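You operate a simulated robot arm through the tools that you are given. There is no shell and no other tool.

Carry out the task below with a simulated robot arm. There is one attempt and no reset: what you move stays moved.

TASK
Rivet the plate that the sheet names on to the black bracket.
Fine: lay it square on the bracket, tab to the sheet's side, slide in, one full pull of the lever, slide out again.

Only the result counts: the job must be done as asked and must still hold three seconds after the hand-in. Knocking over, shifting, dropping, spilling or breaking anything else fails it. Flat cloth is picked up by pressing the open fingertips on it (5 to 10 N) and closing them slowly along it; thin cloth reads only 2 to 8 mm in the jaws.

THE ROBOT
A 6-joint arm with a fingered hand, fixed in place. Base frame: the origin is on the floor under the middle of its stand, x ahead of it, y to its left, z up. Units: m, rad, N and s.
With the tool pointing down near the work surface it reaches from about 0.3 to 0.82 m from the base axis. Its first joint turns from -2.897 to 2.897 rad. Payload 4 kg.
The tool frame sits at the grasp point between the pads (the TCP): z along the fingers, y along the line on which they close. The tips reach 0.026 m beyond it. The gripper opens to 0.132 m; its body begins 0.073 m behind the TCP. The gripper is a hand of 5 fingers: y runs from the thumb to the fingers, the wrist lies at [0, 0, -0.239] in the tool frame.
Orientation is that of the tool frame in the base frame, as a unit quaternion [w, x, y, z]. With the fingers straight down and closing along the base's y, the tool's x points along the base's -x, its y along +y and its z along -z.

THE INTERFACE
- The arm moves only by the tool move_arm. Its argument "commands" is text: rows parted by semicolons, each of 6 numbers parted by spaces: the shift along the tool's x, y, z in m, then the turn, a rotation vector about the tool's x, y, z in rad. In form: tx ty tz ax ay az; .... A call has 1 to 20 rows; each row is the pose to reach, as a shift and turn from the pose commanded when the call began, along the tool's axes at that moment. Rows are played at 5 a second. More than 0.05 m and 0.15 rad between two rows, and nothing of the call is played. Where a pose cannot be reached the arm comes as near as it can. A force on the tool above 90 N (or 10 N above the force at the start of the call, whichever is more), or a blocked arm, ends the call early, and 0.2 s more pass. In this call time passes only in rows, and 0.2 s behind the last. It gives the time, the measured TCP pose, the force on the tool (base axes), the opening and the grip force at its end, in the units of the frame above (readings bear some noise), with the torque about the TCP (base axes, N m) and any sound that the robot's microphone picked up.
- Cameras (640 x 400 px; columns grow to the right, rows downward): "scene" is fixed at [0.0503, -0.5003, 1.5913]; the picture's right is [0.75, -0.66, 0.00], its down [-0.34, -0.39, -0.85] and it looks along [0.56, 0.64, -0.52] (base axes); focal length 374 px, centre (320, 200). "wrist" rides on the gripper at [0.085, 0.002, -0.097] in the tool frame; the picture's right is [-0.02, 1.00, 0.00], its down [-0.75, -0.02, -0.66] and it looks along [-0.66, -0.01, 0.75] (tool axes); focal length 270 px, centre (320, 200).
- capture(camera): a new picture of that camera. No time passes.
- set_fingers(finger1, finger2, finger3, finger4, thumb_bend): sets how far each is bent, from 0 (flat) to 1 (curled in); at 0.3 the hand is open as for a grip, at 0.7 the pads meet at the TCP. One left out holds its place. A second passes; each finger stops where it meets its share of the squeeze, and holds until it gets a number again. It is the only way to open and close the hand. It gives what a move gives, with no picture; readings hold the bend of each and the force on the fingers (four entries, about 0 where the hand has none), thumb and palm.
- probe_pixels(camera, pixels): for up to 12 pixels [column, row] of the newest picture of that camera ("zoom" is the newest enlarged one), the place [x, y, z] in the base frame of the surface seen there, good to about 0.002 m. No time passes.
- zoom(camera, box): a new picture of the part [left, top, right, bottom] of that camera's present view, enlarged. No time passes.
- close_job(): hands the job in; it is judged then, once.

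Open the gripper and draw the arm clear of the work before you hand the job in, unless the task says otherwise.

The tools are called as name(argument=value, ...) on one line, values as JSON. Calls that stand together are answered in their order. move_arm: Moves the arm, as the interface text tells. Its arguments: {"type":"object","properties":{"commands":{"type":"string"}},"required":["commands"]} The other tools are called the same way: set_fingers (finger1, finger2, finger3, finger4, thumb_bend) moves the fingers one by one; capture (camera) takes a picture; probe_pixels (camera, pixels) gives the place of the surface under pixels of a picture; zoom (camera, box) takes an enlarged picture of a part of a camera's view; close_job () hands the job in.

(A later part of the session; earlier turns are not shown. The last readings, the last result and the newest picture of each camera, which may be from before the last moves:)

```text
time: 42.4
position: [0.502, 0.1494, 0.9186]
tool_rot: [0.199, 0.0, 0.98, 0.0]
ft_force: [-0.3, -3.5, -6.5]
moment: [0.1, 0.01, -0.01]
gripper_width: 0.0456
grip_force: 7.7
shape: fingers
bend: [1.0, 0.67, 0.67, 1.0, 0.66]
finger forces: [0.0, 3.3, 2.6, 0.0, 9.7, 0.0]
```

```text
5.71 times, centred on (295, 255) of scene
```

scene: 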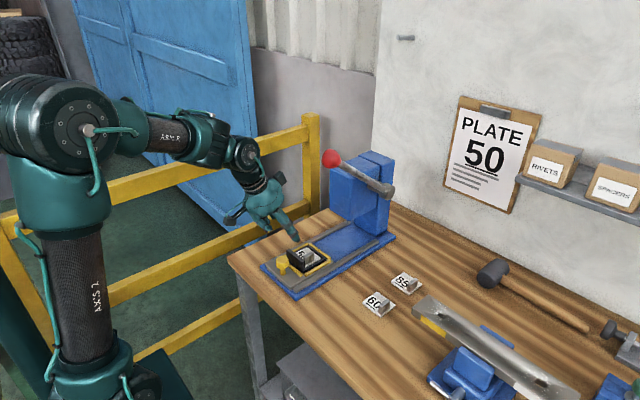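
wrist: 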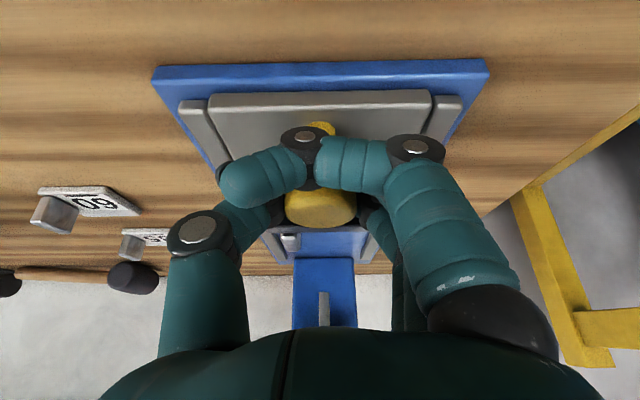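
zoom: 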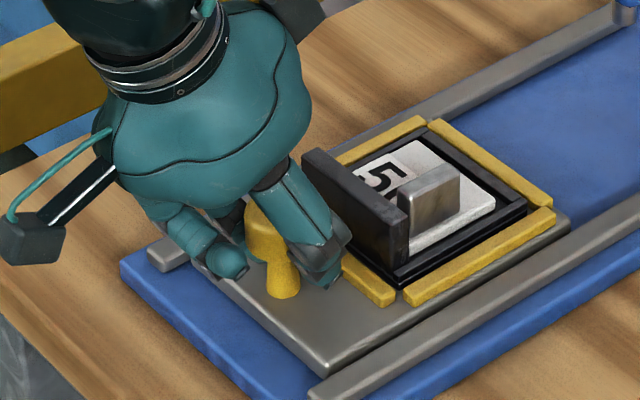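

The carriage slides easily with almost no force and the plate stays put. I go on by 8 cm at 1 cm per row.

move_arm(commands="-0.0092 0 0.0039 0 0 0; -0.0184 0 0.0078 0 0 0; -0.0276 0 0.0117 0 0 0; -0.0368 0 0.0156 0 0 0; -0.0461 0 0.0195 0 0 0; -0.0553 0 0.0234 0 0 0; -0.0645 0 0.0273 0 0 0; -0.0737 0 0.0312 0 0 0")

capture(camera="scene")

zoom(camera="scene", box=[260, 140, 400, 290])

```text
time: 44.2
position: [0.5826, 0.1498, 0.9205]
tool_rot: [0.199, 0.0, 0.98, 0.0]
ft_force: [0.7, -4.8, -8.3]
moment: [0.05, 0.06, -0.05]
gripper_width: 0.046
grip_force: 7.9
shape: fingers
bend: [1.0, 0.67, 0.67, 1.0, 0.66]
finger forces: [0.0, 2.5, 2.4, 0.0, 11.4, 0.0]
```

```text
taken
```

scene: 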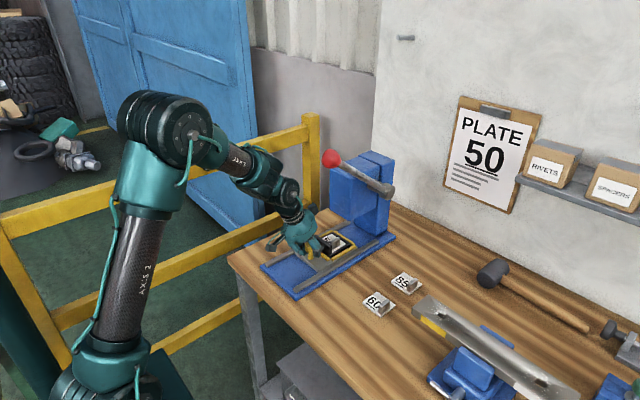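

```text
2.67 times, centred on (330, 215) of scene
```

zoom: 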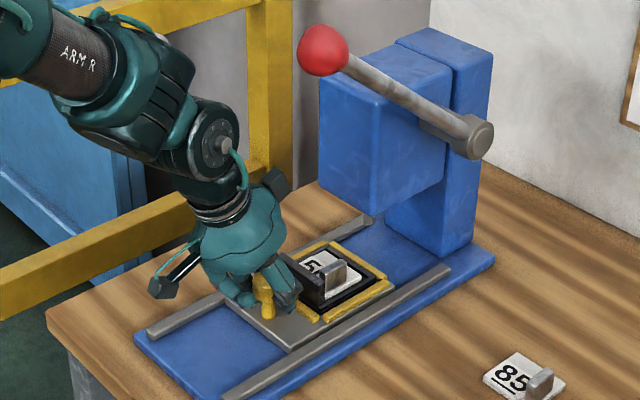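

The carriage is 10 cm in with good clearance all round. I go 4 cm further and then feel for the stop.

move_arm(commands="-0.0092 0 0.0039 0 0 0; -0.0184 0 0.0078 0 0 0; -0.0276 0 0.0117 0 0 0; -0.0368 0 0.0156 0 0 0")

zoom(camera="scene", box=[280, 160, 400, 280])

```text
time: 45.2
position: [0.6219, 0.1496, 0.9204]
tool_rot: [0.199, 0.0, 0.98, 0.0]
ft_force: [-0.3, -1.8, -12.6]
moment: [0.13, 0.08, 0.0]
gripper_width: 0.0459
grip_force: 7.6
shape: fingers
bend: [1.0, 0.66, 0.67, 1.0, 0.66]
finger forces: [0.0, 3.5, 3.3, 0.0, 9.3, 0.0]
```

```text
3.33 times, centred on (340, 220) of scene
```

zoom: 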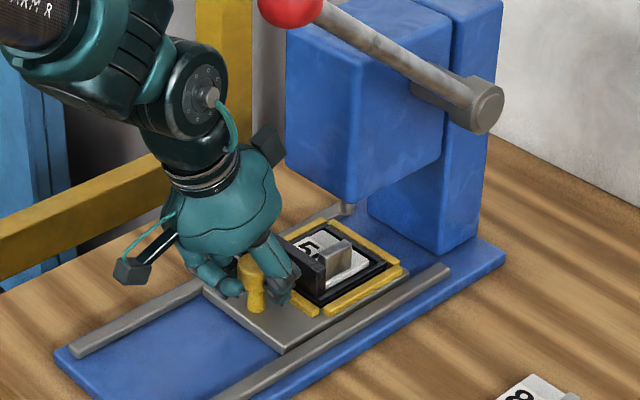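

The ram tip at (347,210) is nearly over the bracket. I go on in 5 mm rows, lowering 1.5 mm to ease the pull on the knob.

move_arm(commands="-0.004 0 0.0033 0 0 0; -0.0086 0 0.0053 0 0 0; -0.0132 0 0.0072 0 0 0")

move_arm(commands="-0.0046 0 0.0019 0 0 0; -0.0092 0 0.0039 0 0 0")

zoom(camera="scene", box=[300, 190, 390, 280])

```text
time: 46.0
position: [0.6381, 0.1509, 0.9184]
tool_rot: [0.2, 0.0, 0.98, 0.0]
ft_force: [-3.8, -5.2, -3.5]
moment: [0.01, 0.05, -0.03]
gripper_width: 0.0454
grip_force: 5.2
shape: fingers
bend: [1.0, 0.67, 0.69, 1.0, 0.67]
finger forces: [0.0, 3.4, 0.3, 0.0, 7.1, 0.0]
```

```text
time: 46.6
position: [0.6462, 0.1511, 0.9176]
tool_rot: [0.2, 0.0, 0.98, -0.001]
ft_force: [-1.1, -2.4, 0.3]
moment: [-0.04, 0.01, 0.03]
gripper_width: 0.0447
grip_force: 2.8
shape: fingers
bend: [1.0, 0.69, 0.7, 1.0, 0.69]
finger forces: [0.7, 0.6, 1.2, 0.0, 2.9, 0.0]
```

```text
4.44 times, centred on (345, 235) of scene
```

zoom: 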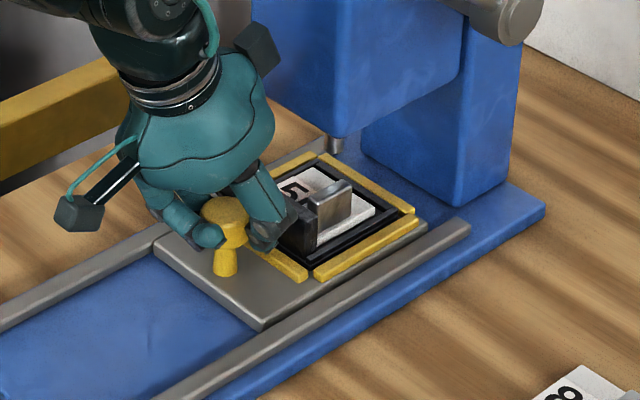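

The finger forces fell and the knob at (225,225) now lags behind the hand, so the grip slipped. I probe the knob, plate, tab and ram to see where the carriage stands.

probe_pixels(camera="zoom", pixels=[[225, 210], [205, 208], [245, 210], [225, 270], [318, 172], [372, 208], [345, 190], [325, 195], [335, 148], [335, 135], [415, 208], [320, 156]])

capture(camera="wrist")

zoom(camera="scene", box=[325, 210, 375, 255])

```text
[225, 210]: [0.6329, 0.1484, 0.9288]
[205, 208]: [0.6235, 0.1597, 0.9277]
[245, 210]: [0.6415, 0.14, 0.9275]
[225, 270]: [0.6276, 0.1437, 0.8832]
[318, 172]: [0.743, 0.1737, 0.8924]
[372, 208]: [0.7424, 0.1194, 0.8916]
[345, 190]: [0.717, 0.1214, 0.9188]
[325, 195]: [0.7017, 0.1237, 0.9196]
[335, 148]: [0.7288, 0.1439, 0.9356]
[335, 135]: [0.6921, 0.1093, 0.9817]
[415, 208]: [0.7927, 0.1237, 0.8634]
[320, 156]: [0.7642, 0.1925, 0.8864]
```

```text
taken
```

wrist: 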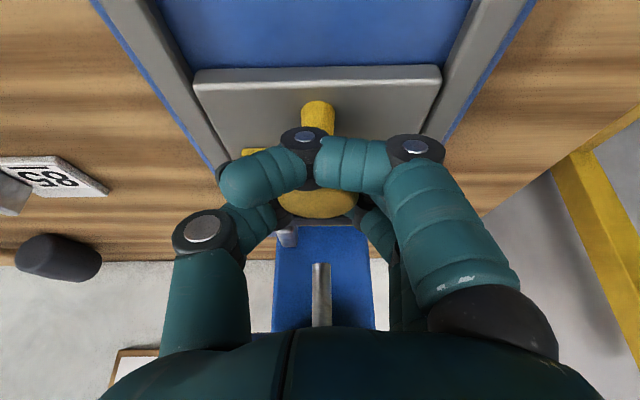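

```text
8.89 times, centred on (350, 232) of scene
```

zoom: 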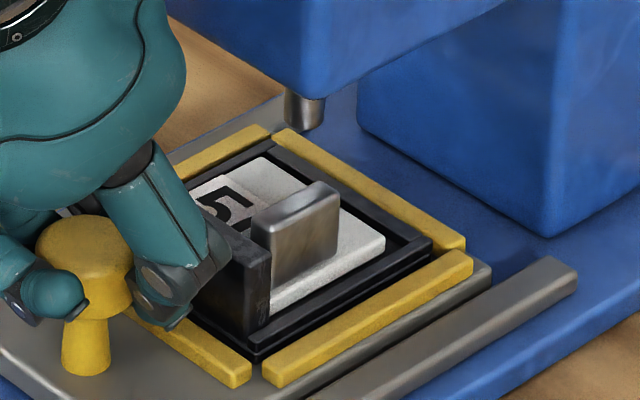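

The knob and plate have moved 0.150 m in and the ram tip (x≈0.734) is over the plate; the curled finger 1 now touches the knob from behind. I press 4 mm further in to see whether this is the end stop.

move_arm(commands="-0.0018 0 0.0008 0 0 0; -0.0037 0 0.0016 0 0 0")

zoom(camera="scene", box=[300, 190, 390, 280])

probe_pixels(camera="zoom", pixels=[[225, 210], [205, 208], [245, 210], [318, 172], [372, 208], [345, 190], [325, 195]])

```text
time: 47.2
position: [0.649, 0.1511, 0.9163]
tool_rot: [0.196, -0.002, 0.981, 0.001]
ft_force: [-32.5, 2.6, -0.2]
moment: [-0.04, -0.21, -0.18]
gripper_width: 0.0465
grip_force: 17.5
shape: fingers
bend: [1.0, 0.7, 0.7, 1.0, 0.69]
finger forces: [30.9, 0.2, 1.2, 0.1, 2.7, 0.0]
```

```text
4.44 times, centred on (345, 235) of scene
```

zoom: 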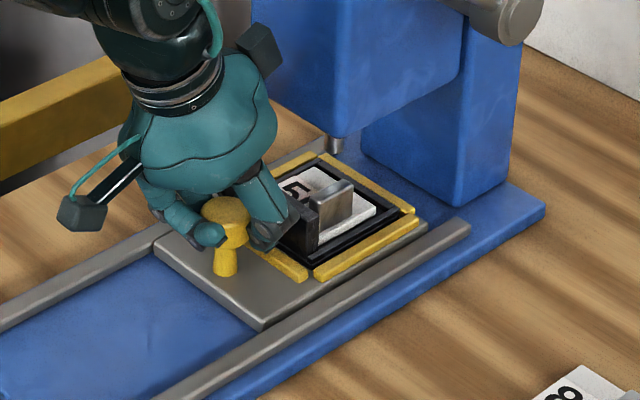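

```text
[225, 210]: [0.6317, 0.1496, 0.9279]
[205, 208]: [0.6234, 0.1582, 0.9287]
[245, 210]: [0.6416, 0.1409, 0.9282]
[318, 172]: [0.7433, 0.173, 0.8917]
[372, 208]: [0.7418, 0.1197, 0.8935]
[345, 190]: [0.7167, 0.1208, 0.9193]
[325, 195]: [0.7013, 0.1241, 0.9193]
```

The stop gives 32 N and the knob does not move, so the carriage is fully in. I back off 4 mm to relieve the force, then open the fingers.

move_arm(commands="0.0018 0 -0.0008 0 0 0; 0.0037 0 -0.0016 0 0 0")

set_fingers(finger2=0.58, finger3=0.58, thumb_bend=0.58)

set_fingers(finger2=0.45, finger3=0.45, thumb_bend=0.45)

zoom(camera="scene", box=[300, 190, 390, 280])

```text
time: 47.8
position: [0.649, 0.1497, 0.9186]
tool_rot: [0.201, 0.0, 0.98, 0.0]
ft_force: [-9.5, 1.2, -5.4]
moment: [-0.02, -0.19, -0.06]
gripper_width: 0.0451
grip_force: 8.3
shape: fingers
bend: [1.0, 0.69, 0.7, 1.0, 0.69]
finger forces: [12.1, 1.8, 0.0, 0.0, 2.7, 0.0]
```

```text
time: 48.8
position: [0.6469, 0.1493, 0.9186]
tool_rot: [0.2, 0.0, 0.98, 0.0]
ft_force: [-1.4, -0.5, 0.4]
moment: [0.0, 0.03, 0.01]
gripper_width: 0.0496
grip_force: 0.3
shape: fingers
bend: [1.0, 0.57, 0.57, 1.0, 0.57]
finger forces: [1.2, 0.0, 0.0, 0.0, 0.1, 0.0]
```

```text
time: 49.8
position: [0.6473, 0.1497, 0.9181]
tool_rot: [0.199, 0.001, 0.98, 0.0]
ft_force: [-0.3, 1.0, 0.6]
moment: [0.03, -0.02, 0.04]
gripper_width: 0.0554
grip_force: 0.0
shape: fingers
bend: [1.0, 0.45, 0.45, 1.0, 0.45]
finger forces: [0.1, 0.0, 0.0, 0.1, 0.0, 0.0]
```

```text
4.44 times, centred on (345, 235) of scene
```

zoom: 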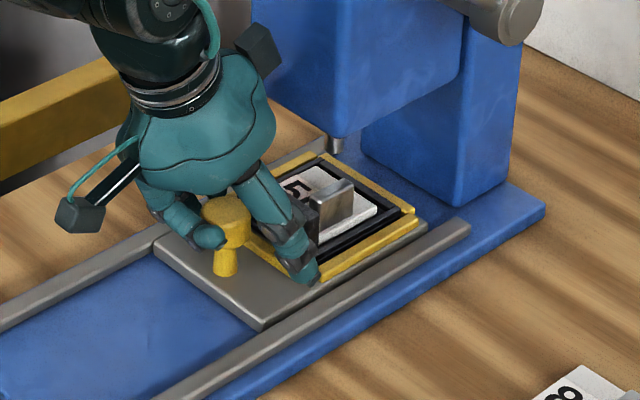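

The hand is open and touches nothing, with the carriage against its stop. I draw the hand back along its own axis, then toward the base, to go for the lever.

move_arm(commands="0 0 -0.03 0 0 0; 0 0 -0.06 0 0 0; 0 0 -0.09 0 0 0; 0 0 -0.12 0 0 0; 0.04 0 -0.137 0 0 0; 0.08 0 -0.154 0 0 0; 0.12 0 -0.171 0 0 0; 0.12 0 -0.171 0 0 0")

capture(camera="scene")

zoom(camera="scene", box=[280, 140, 400, 280])

```text
time: 51.6
position: [0.4679, 0.1493, 1.0308]
tool_rot: [0.2, 0.001, 0.98, -0.001]
ft_force: [0.7, 0.5, 0.7]
moment: [-0.01, 0.0, -0.02]
gripper_width: 0.0556
grip_force: 0.1
shape: fingers
bend: [1.0, 0.45, 0.45, 1.0, 0.45]
finger forces: [0.0, 0.0, 0.0, 0.0, 0.1, 0.1]
```

```text
taken
```

scene: 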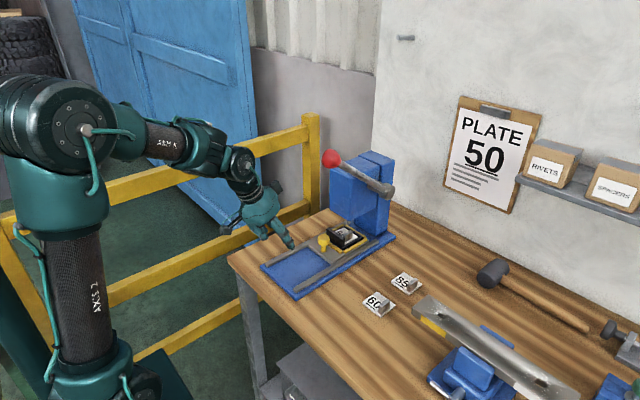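

```text
2.86 times, centred on (340, 210) of scene
```

zoom: 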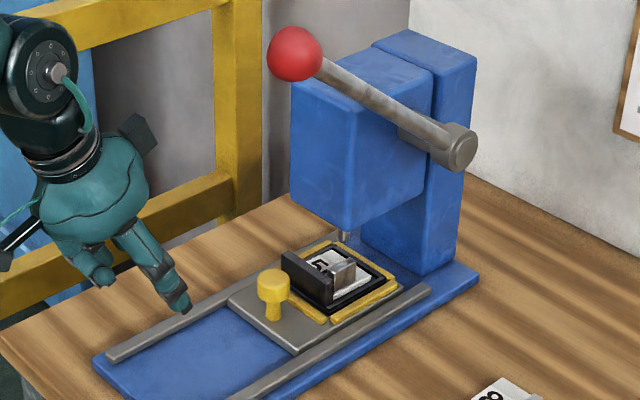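

The carriage stays in and the view of the press is free. I probe the red knob, the rod and the pivot for the pull arc, and check the plate again.

probe_pixels(camera="zoom", pixels=[[295, 53], [270, 53], [320, 53], [295, 28], [295, 78], [340, 75], [380, 102], [430, 135], [458, 150], [445, 135], [472, 150], [455, 168]])

zoom(camera="scene", box=[325, 210, 375, 255])

```text
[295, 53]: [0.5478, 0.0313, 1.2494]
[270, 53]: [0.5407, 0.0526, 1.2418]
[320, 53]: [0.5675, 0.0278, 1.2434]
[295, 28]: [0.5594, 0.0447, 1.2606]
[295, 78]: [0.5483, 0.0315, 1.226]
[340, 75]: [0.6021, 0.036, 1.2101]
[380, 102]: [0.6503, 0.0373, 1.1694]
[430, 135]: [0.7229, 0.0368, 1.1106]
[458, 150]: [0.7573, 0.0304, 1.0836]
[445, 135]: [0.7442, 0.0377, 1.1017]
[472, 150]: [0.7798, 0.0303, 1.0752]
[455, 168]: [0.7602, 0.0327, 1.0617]
```

```text
8.89 times, centred on (350, 232) of scene
```

zoom: 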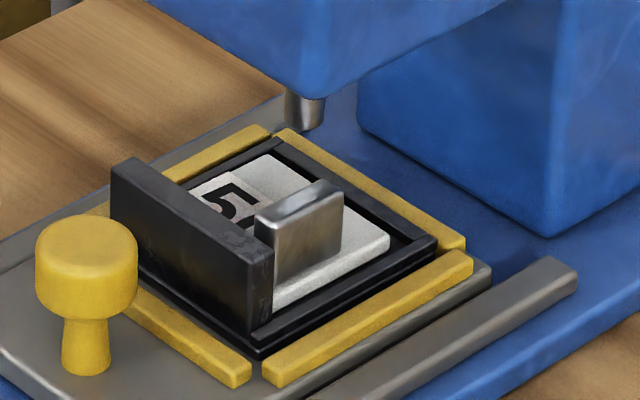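

The red knob's centre fits (0.560, 0.046, 1.240), and the pivot is near (0.765, 1.075). The plate may have turned slightly in the nest, so I probe its edges and the rim to measure the angle.

probe_pixels(camera="zoom", pixels=[[272, 160], [383, 238], [280, 302], [330, 200], [360, 222], [300, 178], [330, 272], [360, 255], [200, 185], [240, 167], [290, 148], [430, 235]])

zoom(camera="scene", box=[335, 220, 363, 245])

```text
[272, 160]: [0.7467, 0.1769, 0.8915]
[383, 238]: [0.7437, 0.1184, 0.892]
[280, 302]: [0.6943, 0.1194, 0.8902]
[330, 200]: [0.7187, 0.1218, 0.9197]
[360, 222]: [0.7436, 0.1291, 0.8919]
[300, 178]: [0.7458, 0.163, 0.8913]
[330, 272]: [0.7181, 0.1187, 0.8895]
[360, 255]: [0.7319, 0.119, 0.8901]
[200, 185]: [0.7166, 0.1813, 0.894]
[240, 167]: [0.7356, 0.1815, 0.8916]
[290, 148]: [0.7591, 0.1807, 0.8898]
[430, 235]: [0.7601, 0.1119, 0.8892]
```

```text
16.00 times, centred on (349, 232) of scene
```

zoom: 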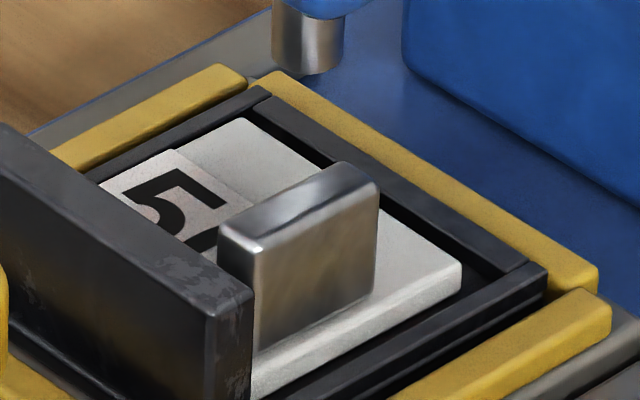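

The plate is square within about 2° and centred (y 0.119–0.181). Now I open the hand and lift it up and over to a start point above and behind the red knob.

set_fingers(finger2=0.38, finger3=0.38, thumb_bend=0.38)

move_arm(commands="0.0028 -0.02 -0.0446 0 0 0; -0.0036 -0.045 -0.0854 0 0 0; -0.0191 -0.07 -0.1222 0 0 0; -0.0347 -0.09 -0.1591 0 0 0; -0.0503 -0.1033 -0.1959 0 0 0; -0.0751 -0.1033 -0.2289 0 0 0; -0.109 -0.1033 -0.2579 0 0 0; -0.1437 -0.1033 -0.2758 0 0 0; -0.1649 -0.1033 -0.2668 0 0 0; -0.1649 -0.1033 -0.2668 0 0 0")

capture(camera="scene")

capture(camera="wrist")

```text
time: 52.6
position: [0.4688, 0.1493, 1.0307]
tool_rot: [0.199, 0.0, 0.98, -0.001]
ft_force: [0.0, 0.8, 0.2]
moment: [0.01, 0.01, -0.01]
gripper_width: 0.0598
grip_force: 0.0
shape: fingers
bend: [1.0, 0.38, 0.38, 1.0, 0.38]
finger forces: [0.0, 0.0, 0.0, 0.0, 0.0, 0.1]
```

```text
time: 54.8
position: [0.5172, 0.0461, 1.3396]
tool_rot: [0.2, 0.0, 0.98, 0.0]
ft_force: [-0.3, 0.0, 0.0]
moment: [0.0, 0.01, 0.0]
gripper_width: 0.0595
grip_force: 0.0
shape: fingers
bend: [1.0, 0.38, 0.38, 1.0, 0.38]
finger forces: [0.0, 0.0, 0.1, 0.1, 0.0, 0.1]
```

```text
taken
```

scene: 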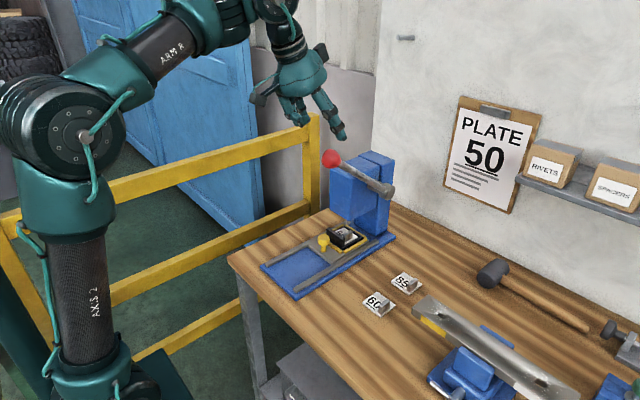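

```text
taken
```

wrist: 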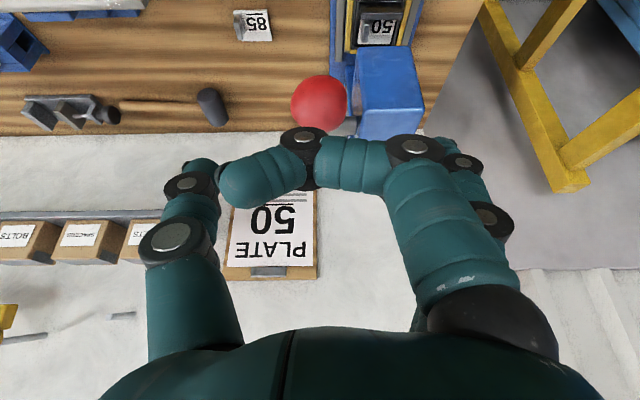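

The red knob at (320,103) is lined up with the hand. I advance along the tool axis by 0.10 so that the open thumb and fingers straddle the knob.

move_arm(commands="0 0 0.03 0 0 0; 0 0 0.055 0 0 0; 0 0 0.075 0 0 0; 0 0 0.09 0 0 0; 0 0 0.1 0 0 0; 0 0 0.1 0 0 0")

zoom(camera="scene", box=[280, 80, 400, 200])

capture(camera="wrist")

```text
time: 56.2
position: [0.5573, 0.0455, 1.2473]
tool_rot: [0.199, 0.001, 0.98, 0.0]
ft_force: [0.3, -0.5, 0.2]
moment: [-0.02, 0.03, -0.04]
gripper_width: 0.0598
grip_force: 0.0
shape: fingers
bend: [1.0, 0.38, 0.38, 1.0, 0.38]
finger forces: [0.1, 0.0, 0.0, 0.0, 0.0, 0.1]
```

```text
3.33 times, centred on (340, 140) of scene
```

zoom: 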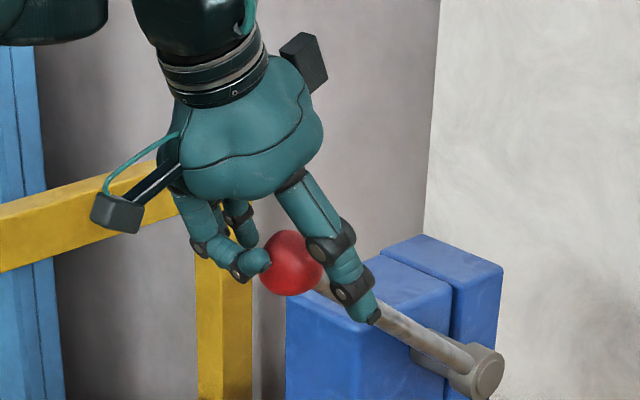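

```text
taken
```

wrist: 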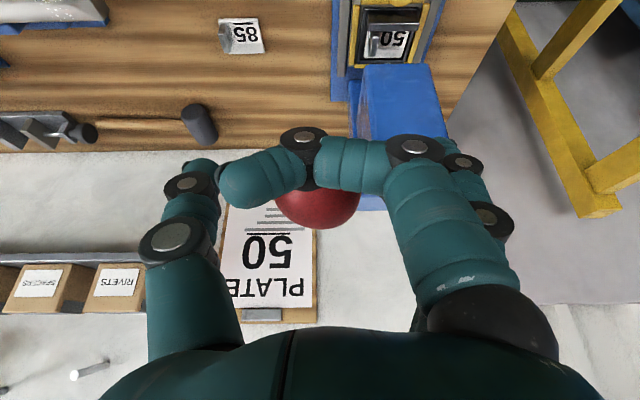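

The knob is between thumb and fingers. I close on it in steps.

set_fingers(finger2=0.54, finger3=0.54, thumb_bend=0.54)

set_fingers(finger2=0.64, finger3=0.64, thumb_bend=0.64)

zoom(camera="scene", box=[300, 110, 380, 190])

```text
time: 57.2
position: [0.557, 0.0458, 1.2474]
tool_rot: [0.2, 0.0, 0.98, 0.0]
ft_force: [0.5, -0.6, 0.5]
moment: [-0.03, -0.02, 0.04]
gripper_width: 0.051
grip_force: 0.0
shape: fingers
bend: [1.0, 0.54, 0.54, 1.0, 0.54]
finger forces: [0.1, 0.1, 0.1, 0.1, 0.0, 0.0]
```

```text
time: 58.2
position: [0.5574, 0.0455, 1.2467]
tool_rot: [0.199, 0.0, 0.98, 0.0]
ft_force: [0.3, -1.2, -2.3]
moment: [0.0, 0.03, 0.01]
gripper_width: 0.0478
grip_force: 6.1
shape: fingers
bend: [1.0, 0.61, 0.6, 1.0, 0.61]
finger forces: [0.1, 2.2, 2.6, 0.1, 6.5, 0.0]
```

```text
5.00 times, centred on (340, 150) of scene
```

zoom: 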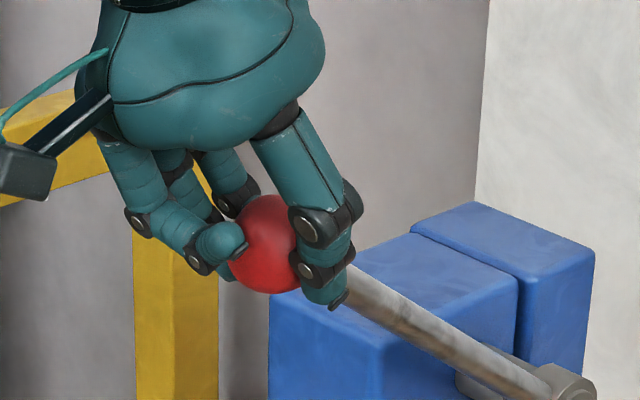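

Contact at bend 0.61 with a light hold. I squeeze harder.

set_fingers(finger2=0.85, finger3=0.85, thumb_bend=0.85)

```text
time: 59.2
position: [0.5557, 0.0456, 1.246]
tool_rot: [0.198, 0.0, 0.98, 0.001]
ft_force: [5.1, -8.8, -15.6]
moment: [0.21, 0.04, 0.1]
gripper_width: 0.0462
grip_force: 20.2
shape: fingers
bend: [1.0, 0.62, 0.61, 1.0, 0.64]
finger forces: [0.1, 7.3, 6.9, 0.1, 26.5, 0.0]
```

The grip is firm (thumb 26 N). I begin the pull, following the lever's arc from 38.8° down to 30°, and check the forces.

move_arm(commands="0.0095 0 0.0057 0 0 0; 0.0189 0 0.0114 0 0 0; 0.0265 0 0.0167 0 0 0; 0.034 0 0.022 0 0 0")

zoom(camera="scene", box=[290, 110, 400, 230])

```text
time: 60.2
position: [0.5335, 0.0464, 1.2121]
tool_rot: [0.199, 0.0, 0.98, 0.0]
ft_force: [17.9, -10.9, -7.3]
moment: [-0.07, -0.37, 0.03]
gripper_width: 0.0461
grip_force: 18.6
shape: fingers
bend: [1.0, 0.62, 0.62, 1.0, 0.64]
finger forces: [0.1, 6.3, 6.7, 0.0, 23.8, 0.0]
```

```text
3.33 times, centred on (345, 170) of scene
```

zoom: 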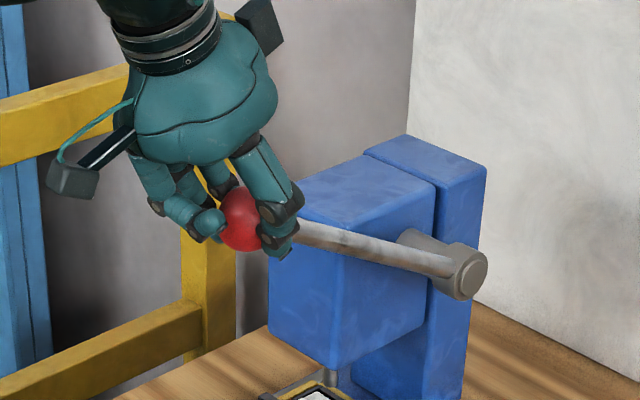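

The lever comes down with the knob held; there is an 18 N pull in +x, so my arc is slightly too far out. I probe the knob to refine the pivot.

probe_pixels(camera="zoom", pixels=[[238, 215], [232, 205], [238, 235], [250, 230], [320, 233], [360, 243], [400, 252], [440, 262], [470, 275], [462, 262], [480, 270], [468, 290]])

```text
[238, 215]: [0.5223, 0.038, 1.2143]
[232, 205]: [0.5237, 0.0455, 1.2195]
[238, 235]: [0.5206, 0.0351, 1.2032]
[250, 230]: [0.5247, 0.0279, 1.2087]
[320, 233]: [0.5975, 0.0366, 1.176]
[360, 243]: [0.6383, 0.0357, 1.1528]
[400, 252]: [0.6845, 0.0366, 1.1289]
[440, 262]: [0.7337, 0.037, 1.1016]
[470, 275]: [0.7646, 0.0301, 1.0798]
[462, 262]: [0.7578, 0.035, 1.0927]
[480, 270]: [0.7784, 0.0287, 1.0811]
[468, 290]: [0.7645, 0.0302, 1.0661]
```

The rod now stands at about 29°, consistent with a pivot near (0.765, 1.08) and radius 0.26, and the resistance is modest (about 14 N). I carry on down the refined arc to 10°.

move_arm(commands="0.0068 0 0.0061 0 0 0; 0.0136 0 0.0123 0 0 0; 0.0218 0 0.0201 0 0 0; 0.0298 0 0.0282 0 0 0; 0.0373 0 0.0367 0 0 0; 0.0445 0 0.0455 0 0 0; 0.0512 0 0.0546 0 0 0; 0.0577 0 0.064 0 0 0")

zoom(camera="scene", box=[280, 120, 400, 260])

```text
time: 62.0
position: [0.5077, 0.0466, 1.1329]
tool_rot: [0.201, 0.0, 0.98, 0.0]
ft_force: [23.5, -8.6, -0.7]
moment: [-0.09, -0.52, 0.01]
gripper_width: 0.0462
grip_force: 18.0
shape: fingers
bend: [1.0, 0.62, 0.63, 1.0, 0.64]
finger forces: [0.0, 7.4, 7.7, 0.0, 21.6, 0.0]
```

```text
2.86 times, centred on (340, 190) of scene
```

zoom: 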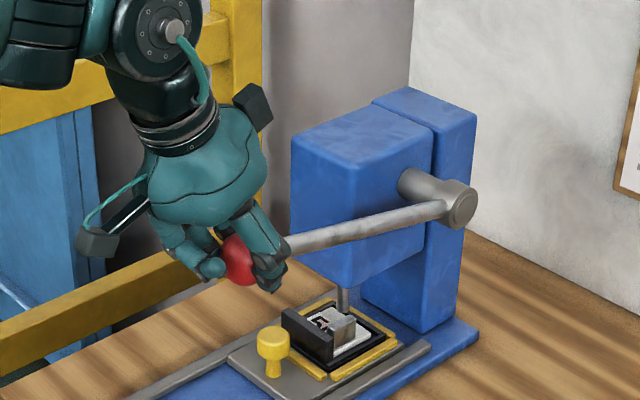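

The ram has moved down toward the plate. I probe the rod and knob again to track the real lever angle.

probe_pixels(camera="zoom", pixels=[[235, 262], [240, 275], [300, 242], [350, 231], [400, 220], [435, 211], [460, 210], [345, 295], [343, 310], [350, 320], [345, 330]])

zoom(camera="scene", box=[325, 205, 375, 255])

```text
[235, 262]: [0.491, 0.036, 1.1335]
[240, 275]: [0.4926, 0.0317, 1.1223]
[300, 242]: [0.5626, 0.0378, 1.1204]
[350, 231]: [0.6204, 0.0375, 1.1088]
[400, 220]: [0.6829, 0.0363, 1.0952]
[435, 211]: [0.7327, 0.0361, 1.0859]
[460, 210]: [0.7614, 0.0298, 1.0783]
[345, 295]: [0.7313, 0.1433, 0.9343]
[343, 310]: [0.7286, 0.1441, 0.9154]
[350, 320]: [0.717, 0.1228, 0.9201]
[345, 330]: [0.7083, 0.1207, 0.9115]
```

```text
8.00 times, centred on (350, 230) of scene
```

zoom: 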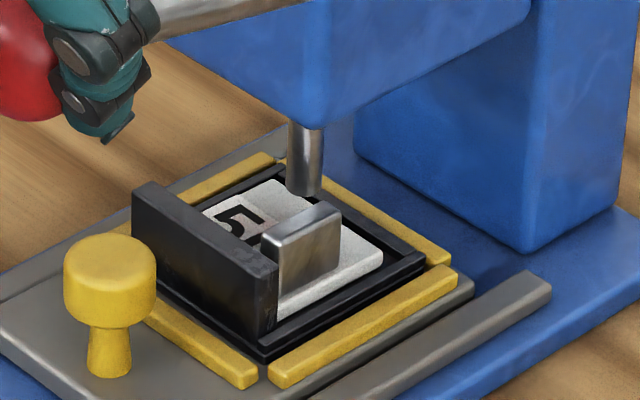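

The lever is at about 11.5° and the ram is 2 cm above the plate. I go on down to about -10°, with the arc shifted 4 mm toward the pivot to ease the radial pull.

move_arm(commands="0.0039 0 0.0105 0 0 0; 0.0078 0 0.021 0 0 0; 0.0127 0 0.0312 0 0 0; 0.0176 0 0.0415 0 0 0; 0.0215 0 0.0522 0 0 0; 0.0255 0 0.0629 0 0 0; 0.0285 0 0.0738 0 0 0; 0.0314 0 0.0847 0 0 0")

zoom(camera="scene", box=[280, 120, 400, 260])

```text
time: 63.8
position: [0.509, 0.0455, 1.0407]
tool_rot: [0.199, 0.001, 0.98, 0.0]
ft_force: [-13.2, -20.4, 3.8]
moment: [0.21, -0.42, -0.08]
gripper_width: 0.0431
grip_force: 14.5
shape: fingers
bend: [1.0, 0.7, 0.69, 1.0, 0.69]
finger forces: [0.0, 0.0, 0.0, 10.3, 18.9, 0.0]
```

```text
2.86 times, centred on (340, 190) of scene
```

zoom: 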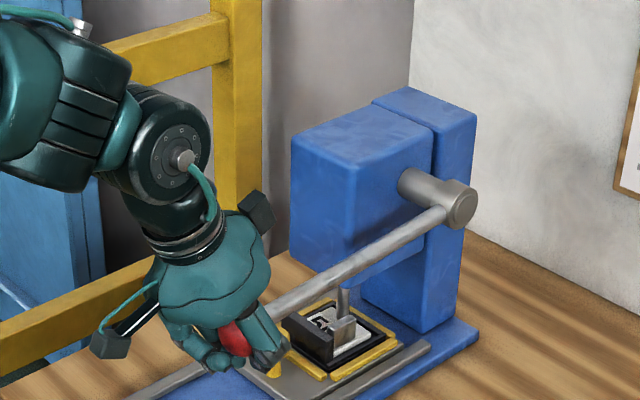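

Fingers 2 and 3 lost the knob while finger 4 (10 N) now bears on the rod; the lever is still moving down. I probe the rod to find its angle and look closely at the hand.

probe_pixels(camera="zoom", pixels=[[235, 335], [240, 350], [290, 292], [330, 272], [380, 247], [430, 222], [460, 207], [343, 300], [345, 318], [342, 310]])

zoom(camera="scene", box=[325, 205, 375, 255])

zoom(camera="scene", box=[320, 190, 400, 270])

capture(camera="wrist")

```text
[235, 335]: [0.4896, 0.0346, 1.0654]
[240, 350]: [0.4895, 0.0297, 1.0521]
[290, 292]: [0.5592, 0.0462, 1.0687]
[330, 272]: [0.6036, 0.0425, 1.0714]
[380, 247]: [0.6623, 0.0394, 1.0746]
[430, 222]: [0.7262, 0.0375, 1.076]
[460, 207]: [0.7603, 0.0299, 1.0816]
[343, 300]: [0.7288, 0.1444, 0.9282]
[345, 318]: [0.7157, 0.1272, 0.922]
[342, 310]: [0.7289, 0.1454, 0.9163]
```

```text
8.00 times, centred on (350, 230) of scene
```

zoom: 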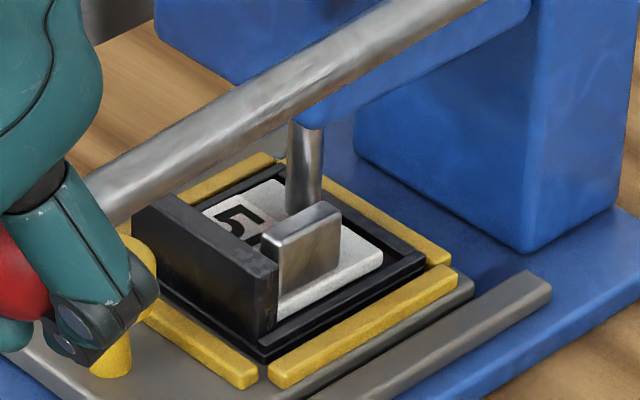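

```text
5.00 times, centred on (360, 230) of scene
```

zoom: 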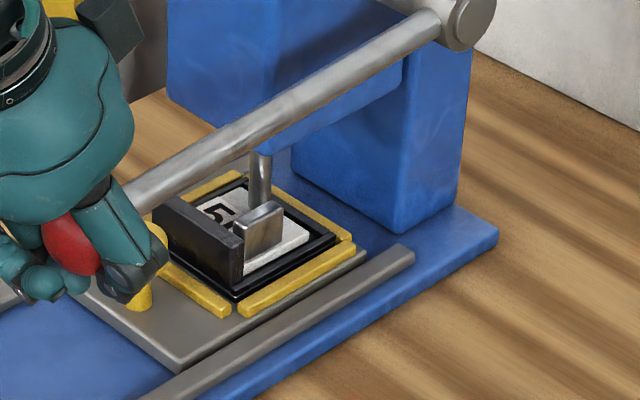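

```text
taken
```

wrist: 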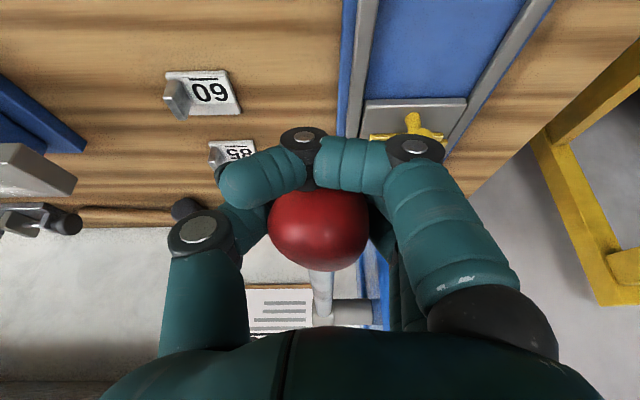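

The lever is at about -2.5°, and the knob has slid toward the palm, now caged between palm and fingertips with finger 4 on the rod. I keep pressing down another 2 cm along the arc and watch the forces.

move_arm(commands="0.0012 0 0.0049 0 0 0; 0.0025 0 0.0098 0 0 0; 0.0038 0 0.0147 0 0 0; 0.005 0 0.0196 0 0 0")

zoom(camera="scene", box=[280, 140, 400, 270])

probe_pixels(camera="zoom", pixels=[[290, 265], [320, 250], [360, 225], [400, 203], [430, 187], [460, 170], [235, 305], [230, 320]])

```text
time: 64.8
position: [0.5129, 0.0462, 1.0231]
tool_rot: [0.202, 0.001, 0.979, 0.0]
ft_force: [-11.3, -16.3, 17.9]
moment: [-0.03, -0.69, 0.01]
gripper_width: 0.0432
grip_force: 18.5
shape: fingers
bend: [1.0, 0.7, 0.69, 1.0, 0.69]
finger forces: [0.0, 0.0, 0.1, 20.8, 16.6, 0.0]
```

```text
3.08 times, centred on (340, 205) of scene
```

zoom: 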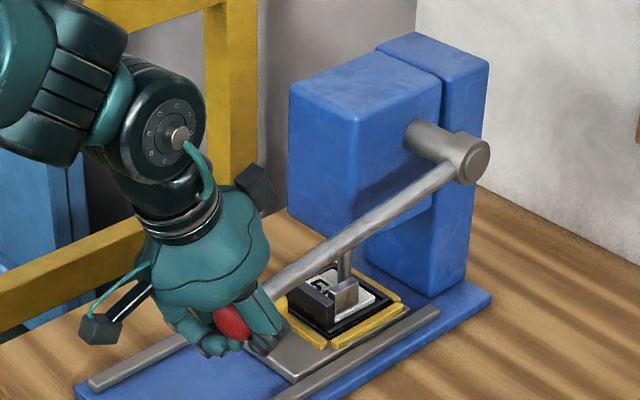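

```text
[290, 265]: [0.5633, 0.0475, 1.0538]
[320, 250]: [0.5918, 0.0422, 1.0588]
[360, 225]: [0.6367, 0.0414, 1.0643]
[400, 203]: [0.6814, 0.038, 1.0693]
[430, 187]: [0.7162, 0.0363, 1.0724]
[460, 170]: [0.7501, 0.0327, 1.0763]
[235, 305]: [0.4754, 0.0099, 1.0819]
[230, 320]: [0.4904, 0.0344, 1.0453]
```

The lever follows (now about -7°) with finger 4 pressing on the rod at 21 N. I push on another 2 cm.

move_arm(commands="0.001 0 0.005 0 0 0; 0.002 0 0.01 0 0 0; 0.003 0 0.015 0 0 0; 0.004 0 0.02 0 0 0")

zoom(camera="scene", box=[280, 140, 400, 270])

probe_pixels(camera="zoom", pixels=[[290, 275], [320, 257], [360, 232], [400, 208], [430, 190], [460, 170], [235, 320], [345, 270], [343, 280]])

```text
time: 65.8
position: [0.5187, 0.0513, 1.0105]
tool_rot: [0.207, -0.005, 0.978, 0.005]
ft_force: [-19.6, 0.4, 27.4]
moment: [-0.18, -1.37, 0.15]
gripper_width: 0.0424
grip_force: 26.7
shape: fingers
bend: [1.0, 0.7, 0.69, 1.0, 0.73]
finger forces: [0.0, 0.0, 0.0, 40.3, 13.1, 0.0]
stopped in row 4: the force on the tool passed its limit at 94 N (the readings are from after the stop); the commanded pose is now the measured one
```

```text
3.08 times, centred on (340, 205) of scene
```

zoom: 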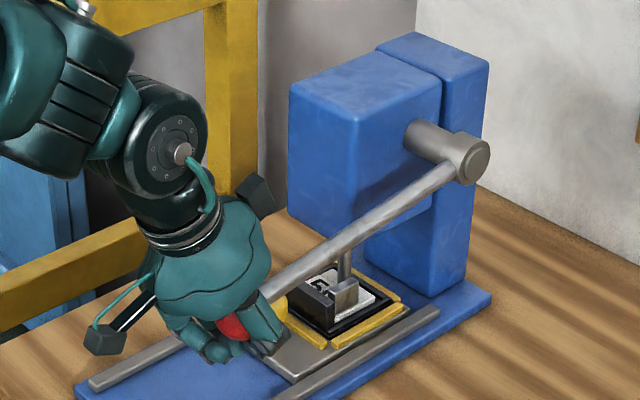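

```text
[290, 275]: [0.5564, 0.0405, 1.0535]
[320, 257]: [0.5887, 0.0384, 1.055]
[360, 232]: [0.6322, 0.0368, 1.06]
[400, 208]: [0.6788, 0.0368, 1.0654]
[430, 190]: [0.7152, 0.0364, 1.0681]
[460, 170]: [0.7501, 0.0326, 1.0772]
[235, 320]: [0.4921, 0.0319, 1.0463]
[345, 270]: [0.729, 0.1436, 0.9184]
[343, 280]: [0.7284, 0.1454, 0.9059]
```

The call stopped at 94 N with the lever at about -7°, which may be the end stop or the rivet's resistance. I zoom on the ram and plate to see whether the ram has reached the plate.

zoom(camera="scene", box=[330, 210, 370, 245])

probe_pixels(camera="zoom", pixels=[[225, 180], [225, 200], [225, 215], [225, 225], [225, 235], [215, 230], [235, 230], [225, 150], [300, 220], [250, 240], [190, 210], [160, 230]])

capture(camera="wrist")

```text
11.43 times, centred on (350, 228) of scene
```

zoom: 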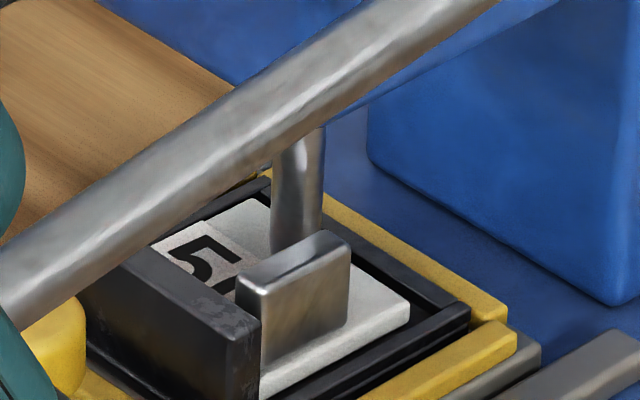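

```text
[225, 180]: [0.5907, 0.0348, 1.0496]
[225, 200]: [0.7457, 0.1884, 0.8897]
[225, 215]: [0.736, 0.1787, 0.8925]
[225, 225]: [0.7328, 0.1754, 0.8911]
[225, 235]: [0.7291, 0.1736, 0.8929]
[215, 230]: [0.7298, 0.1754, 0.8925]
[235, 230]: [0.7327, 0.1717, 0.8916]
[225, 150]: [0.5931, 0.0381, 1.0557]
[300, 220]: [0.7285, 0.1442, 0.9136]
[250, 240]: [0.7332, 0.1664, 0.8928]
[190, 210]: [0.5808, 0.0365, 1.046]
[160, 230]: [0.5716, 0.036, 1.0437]
```

```text
taken
```

wrist: 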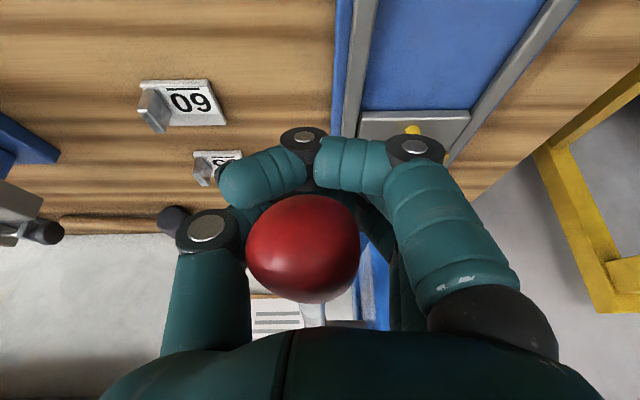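

The ram's lower end is hidden by the tab but appears to reach the plate near (275,250). I probe there and along the rod's middle for an exact lever angle.

probe_pixels(camera="zoom", pixels=[[285, 235], [282, 245], [278, 250], [276, 256], [290, 250], [270, 258], [100, 245], [200, 180], [300, 115], [400, 45], [50, 270], [310, 230]])

```text
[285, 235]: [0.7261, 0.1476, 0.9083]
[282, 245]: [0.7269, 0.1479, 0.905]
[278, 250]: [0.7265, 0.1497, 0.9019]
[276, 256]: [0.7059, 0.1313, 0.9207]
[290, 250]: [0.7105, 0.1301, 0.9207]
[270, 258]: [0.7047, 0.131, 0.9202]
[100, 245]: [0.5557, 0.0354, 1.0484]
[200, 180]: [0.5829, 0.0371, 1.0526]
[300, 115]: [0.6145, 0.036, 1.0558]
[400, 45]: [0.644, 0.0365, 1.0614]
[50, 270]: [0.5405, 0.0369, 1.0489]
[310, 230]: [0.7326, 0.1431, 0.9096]
```

The rod angle has stayed at about -7° while the force went from 18 N to 94 N, so the lever is at its lower end stop and the ram is down on the plate: the pull is complete. I now ease the hand back up along the arc to about +5° and see whether the lever follows.

move_arm(commands="-0.0036 0 -0.01 0 0 0; -0.0072 0 -0.02 0 0 0; -0.0108 0 -0.0299 0 0 0; -0.0158 0 -0.0401 0 0 0; -0.0208 0 -0.0503 0 0 0")

zoom(camera="scene", box=[280, 130, 400, 260])

probe_pixels(camera="zoom", pixels=[[300, 262], [330, 250], [370, 235], [410, 217], [440, 203], [465, 195], [240, 300]])

```text
time: 67.0
position: [0.5172, 0.0504, 1.0633]
tool_rot: [0.207, -0.005, 0.978, 0.004]
ft_force: [-6.7, -11.4, 4.3]
moment: [0.39, -0.48, -0.07]
gripper_width: 0.0427
grip_force: 14.7
shape: fingers
bend: [1.0, 0.7, 0.69, 1.0, 0.72]
finger forces: [0.0, 0.0, 0.0, 14.8, 14.8, 0.1]
```

```text
3.08 times, centred on (340, 195) of scene
```

zoom: 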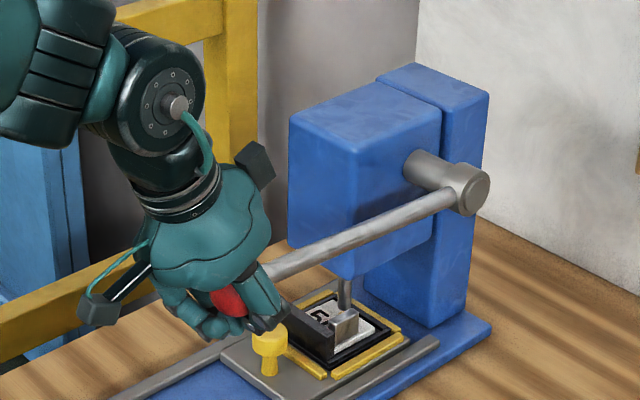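

```text
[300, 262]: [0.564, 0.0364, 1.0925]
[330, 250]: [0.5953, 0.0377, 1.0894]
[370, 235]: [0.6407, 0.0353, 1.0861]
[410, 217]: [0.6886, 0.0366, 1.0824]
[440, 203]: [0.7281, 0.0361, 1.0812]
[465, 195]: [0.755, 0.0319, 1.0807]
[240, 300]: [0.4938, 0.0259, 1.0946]
```

The lever is spring-loaded and rises with the hand (now about +4°). I follow the arc up to its rest position.

move_arm(commands="-0.0058 0 -0.0097 0 0 0; -0.0117 0 -0.0193 0 0 0; -0.0184 0 -0.0285 0 0 0; -0.025 0 -0.0377 0 0 0; -0.0325 0 -0.0463 0 0 0; -0.0399 0 -0.0548 0 0 0; -0.048 0 -0.0627 0 0 0; -0.0562 0 -0.0706 0 0 0; -0.065 0 -0.0778 0 0 0; -0.0738 0 -0.0849 0 0 0; -0.0832 0 -0.0912 0 0 0; -0.0926 0 -0.0975 0 0 0")

zoom(camera="scene", box=[280, 100, 400, 230])

capture(camera="wrist")

```text
time: 69.6
position: [0.5635, 0.0518, 1.1877]
tool_rot: [0.206, -0.005, 0.978, 0.003]
ft_force: [0.0, -5.0, 1.2]
moment: [0.09, 0.1, 0.12]
gripper_width: 0.0428
grip_force: 3.9
shape: fingers
bend: [1.0, 0.7, 0.69, 1.0, 0.74]
finger forces: [0.0, 0.0, 0.1, 0.0, 7.6, 0.0]
```

```text
3.08 times, centred on (340, 165) of scene
```

zoom: 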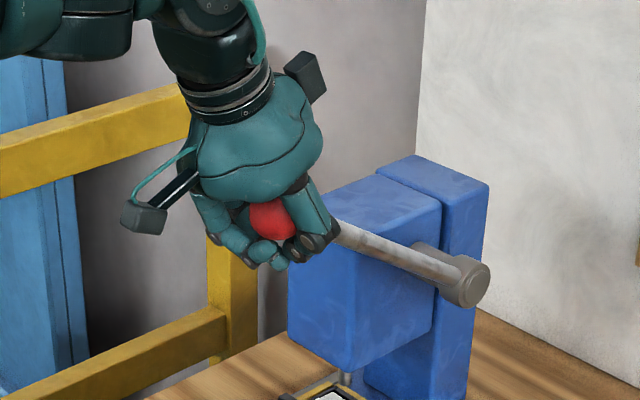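

```text
taken
```

wrist: 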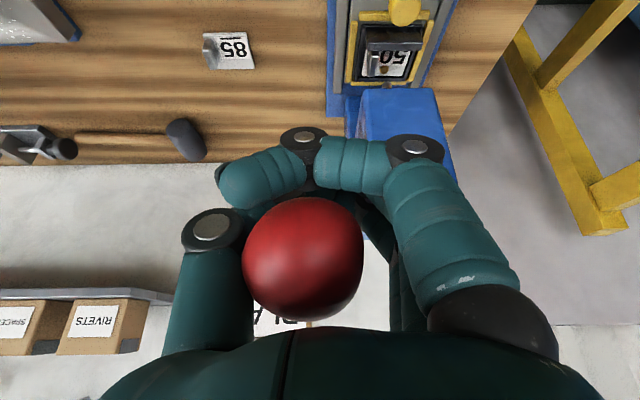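

In the wrist view a brown rivet head seems visible on the plate at (385,68). I probe the rod angle and zoom on the plate.

probe_pixels(camera="zoom", pixels=[[350, 238], [380, 248], [410, 260], [440, 270], [465, 280], [270, 215], [275, 225]])

zoom(camera="wrist", box=[350, 15, 430, 95])

zoom(camera="scene", box=[325, 205, 375, 255])

```text
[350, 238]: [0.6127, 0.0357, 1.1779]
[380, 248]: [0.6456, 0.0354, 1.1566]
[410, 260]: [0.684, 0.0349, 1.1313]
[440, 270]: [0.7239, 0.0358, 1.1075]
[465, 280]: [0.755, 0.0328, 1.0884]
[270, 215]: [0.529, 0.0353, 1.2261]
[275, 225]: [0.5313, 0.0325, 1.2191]
```

```text
5.00 times, centred on (390, 55) of wrist
```

zoom: 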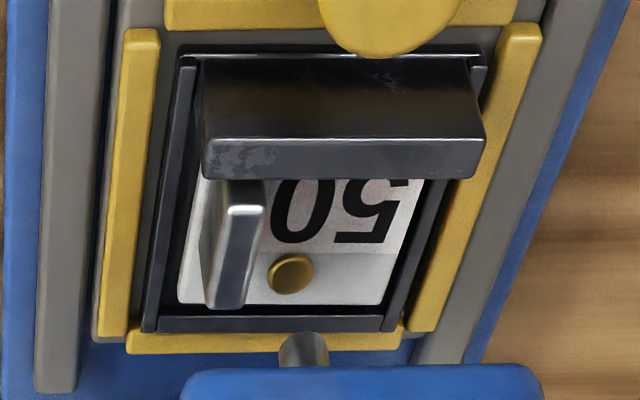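

```text
8.00 times, centred on (350, 230) of scene
```

zoom: 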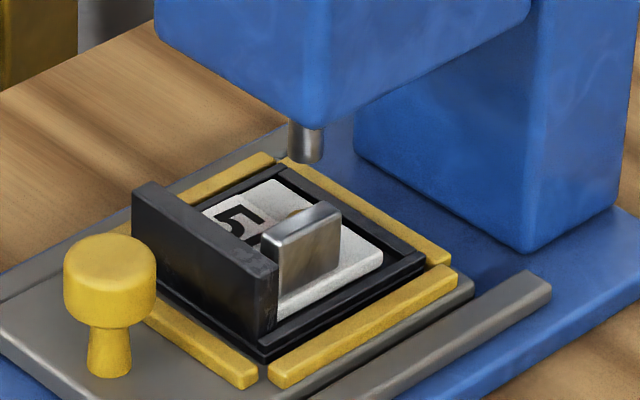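

A brass rivet head now sits on the plate, so the rivet is set and the ram has risen. The lever is at about 32°; I follow it the rest of the way up, then open the hand.

move_arm(commands="-0.006 0 -0.0035 0 0 0; -0.0118 0 -0.0069 0 0 0; -0.016 0 -0.009 0 0 0")

zoom(camera="scene", box=[280, 100, 400, 230])

probe_pixels(camera="zoom", pixels=[[350, 228], [380, 243], [410, 258], [440, 270], [265, 200], [278, 205]])

```text
time: 70.4
position: [0.5736, 0.051, 1.2027]
tool_rot: [0.205, -0.005, 0.979, 0.003]
ft_force: [-3.6, -6.4, 3.0]
moment: [0.04, 0.17, 0.13]
gripper_width: 0.0424
grip_force: 6.4
shape: fingers
bend: [1.0, 0.7, 0.69, 1.0, 0.74]
finger forces: [0.1, 0.0, 0.1, 0.0, 13.4, 0.0]
```

```text
3.08 times, centred on (340, 165) of scene
```

zoom: 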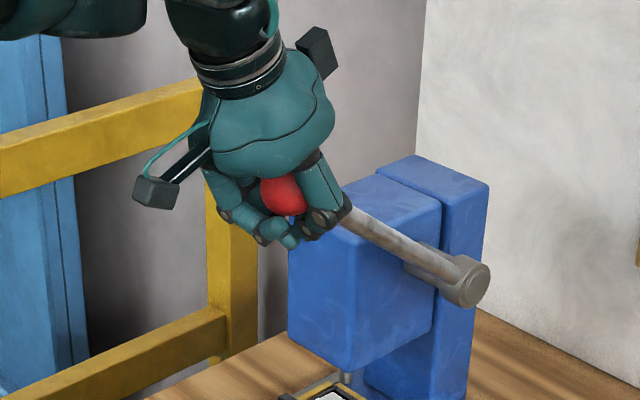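

```text
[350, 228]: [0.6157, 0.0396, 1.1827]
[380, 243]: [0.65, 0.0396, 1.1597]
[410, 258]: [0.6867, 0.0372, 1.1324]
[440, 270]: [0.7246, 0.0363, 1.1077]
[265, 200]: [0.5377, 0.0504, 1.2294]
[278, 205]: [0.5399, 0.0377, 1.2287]
```

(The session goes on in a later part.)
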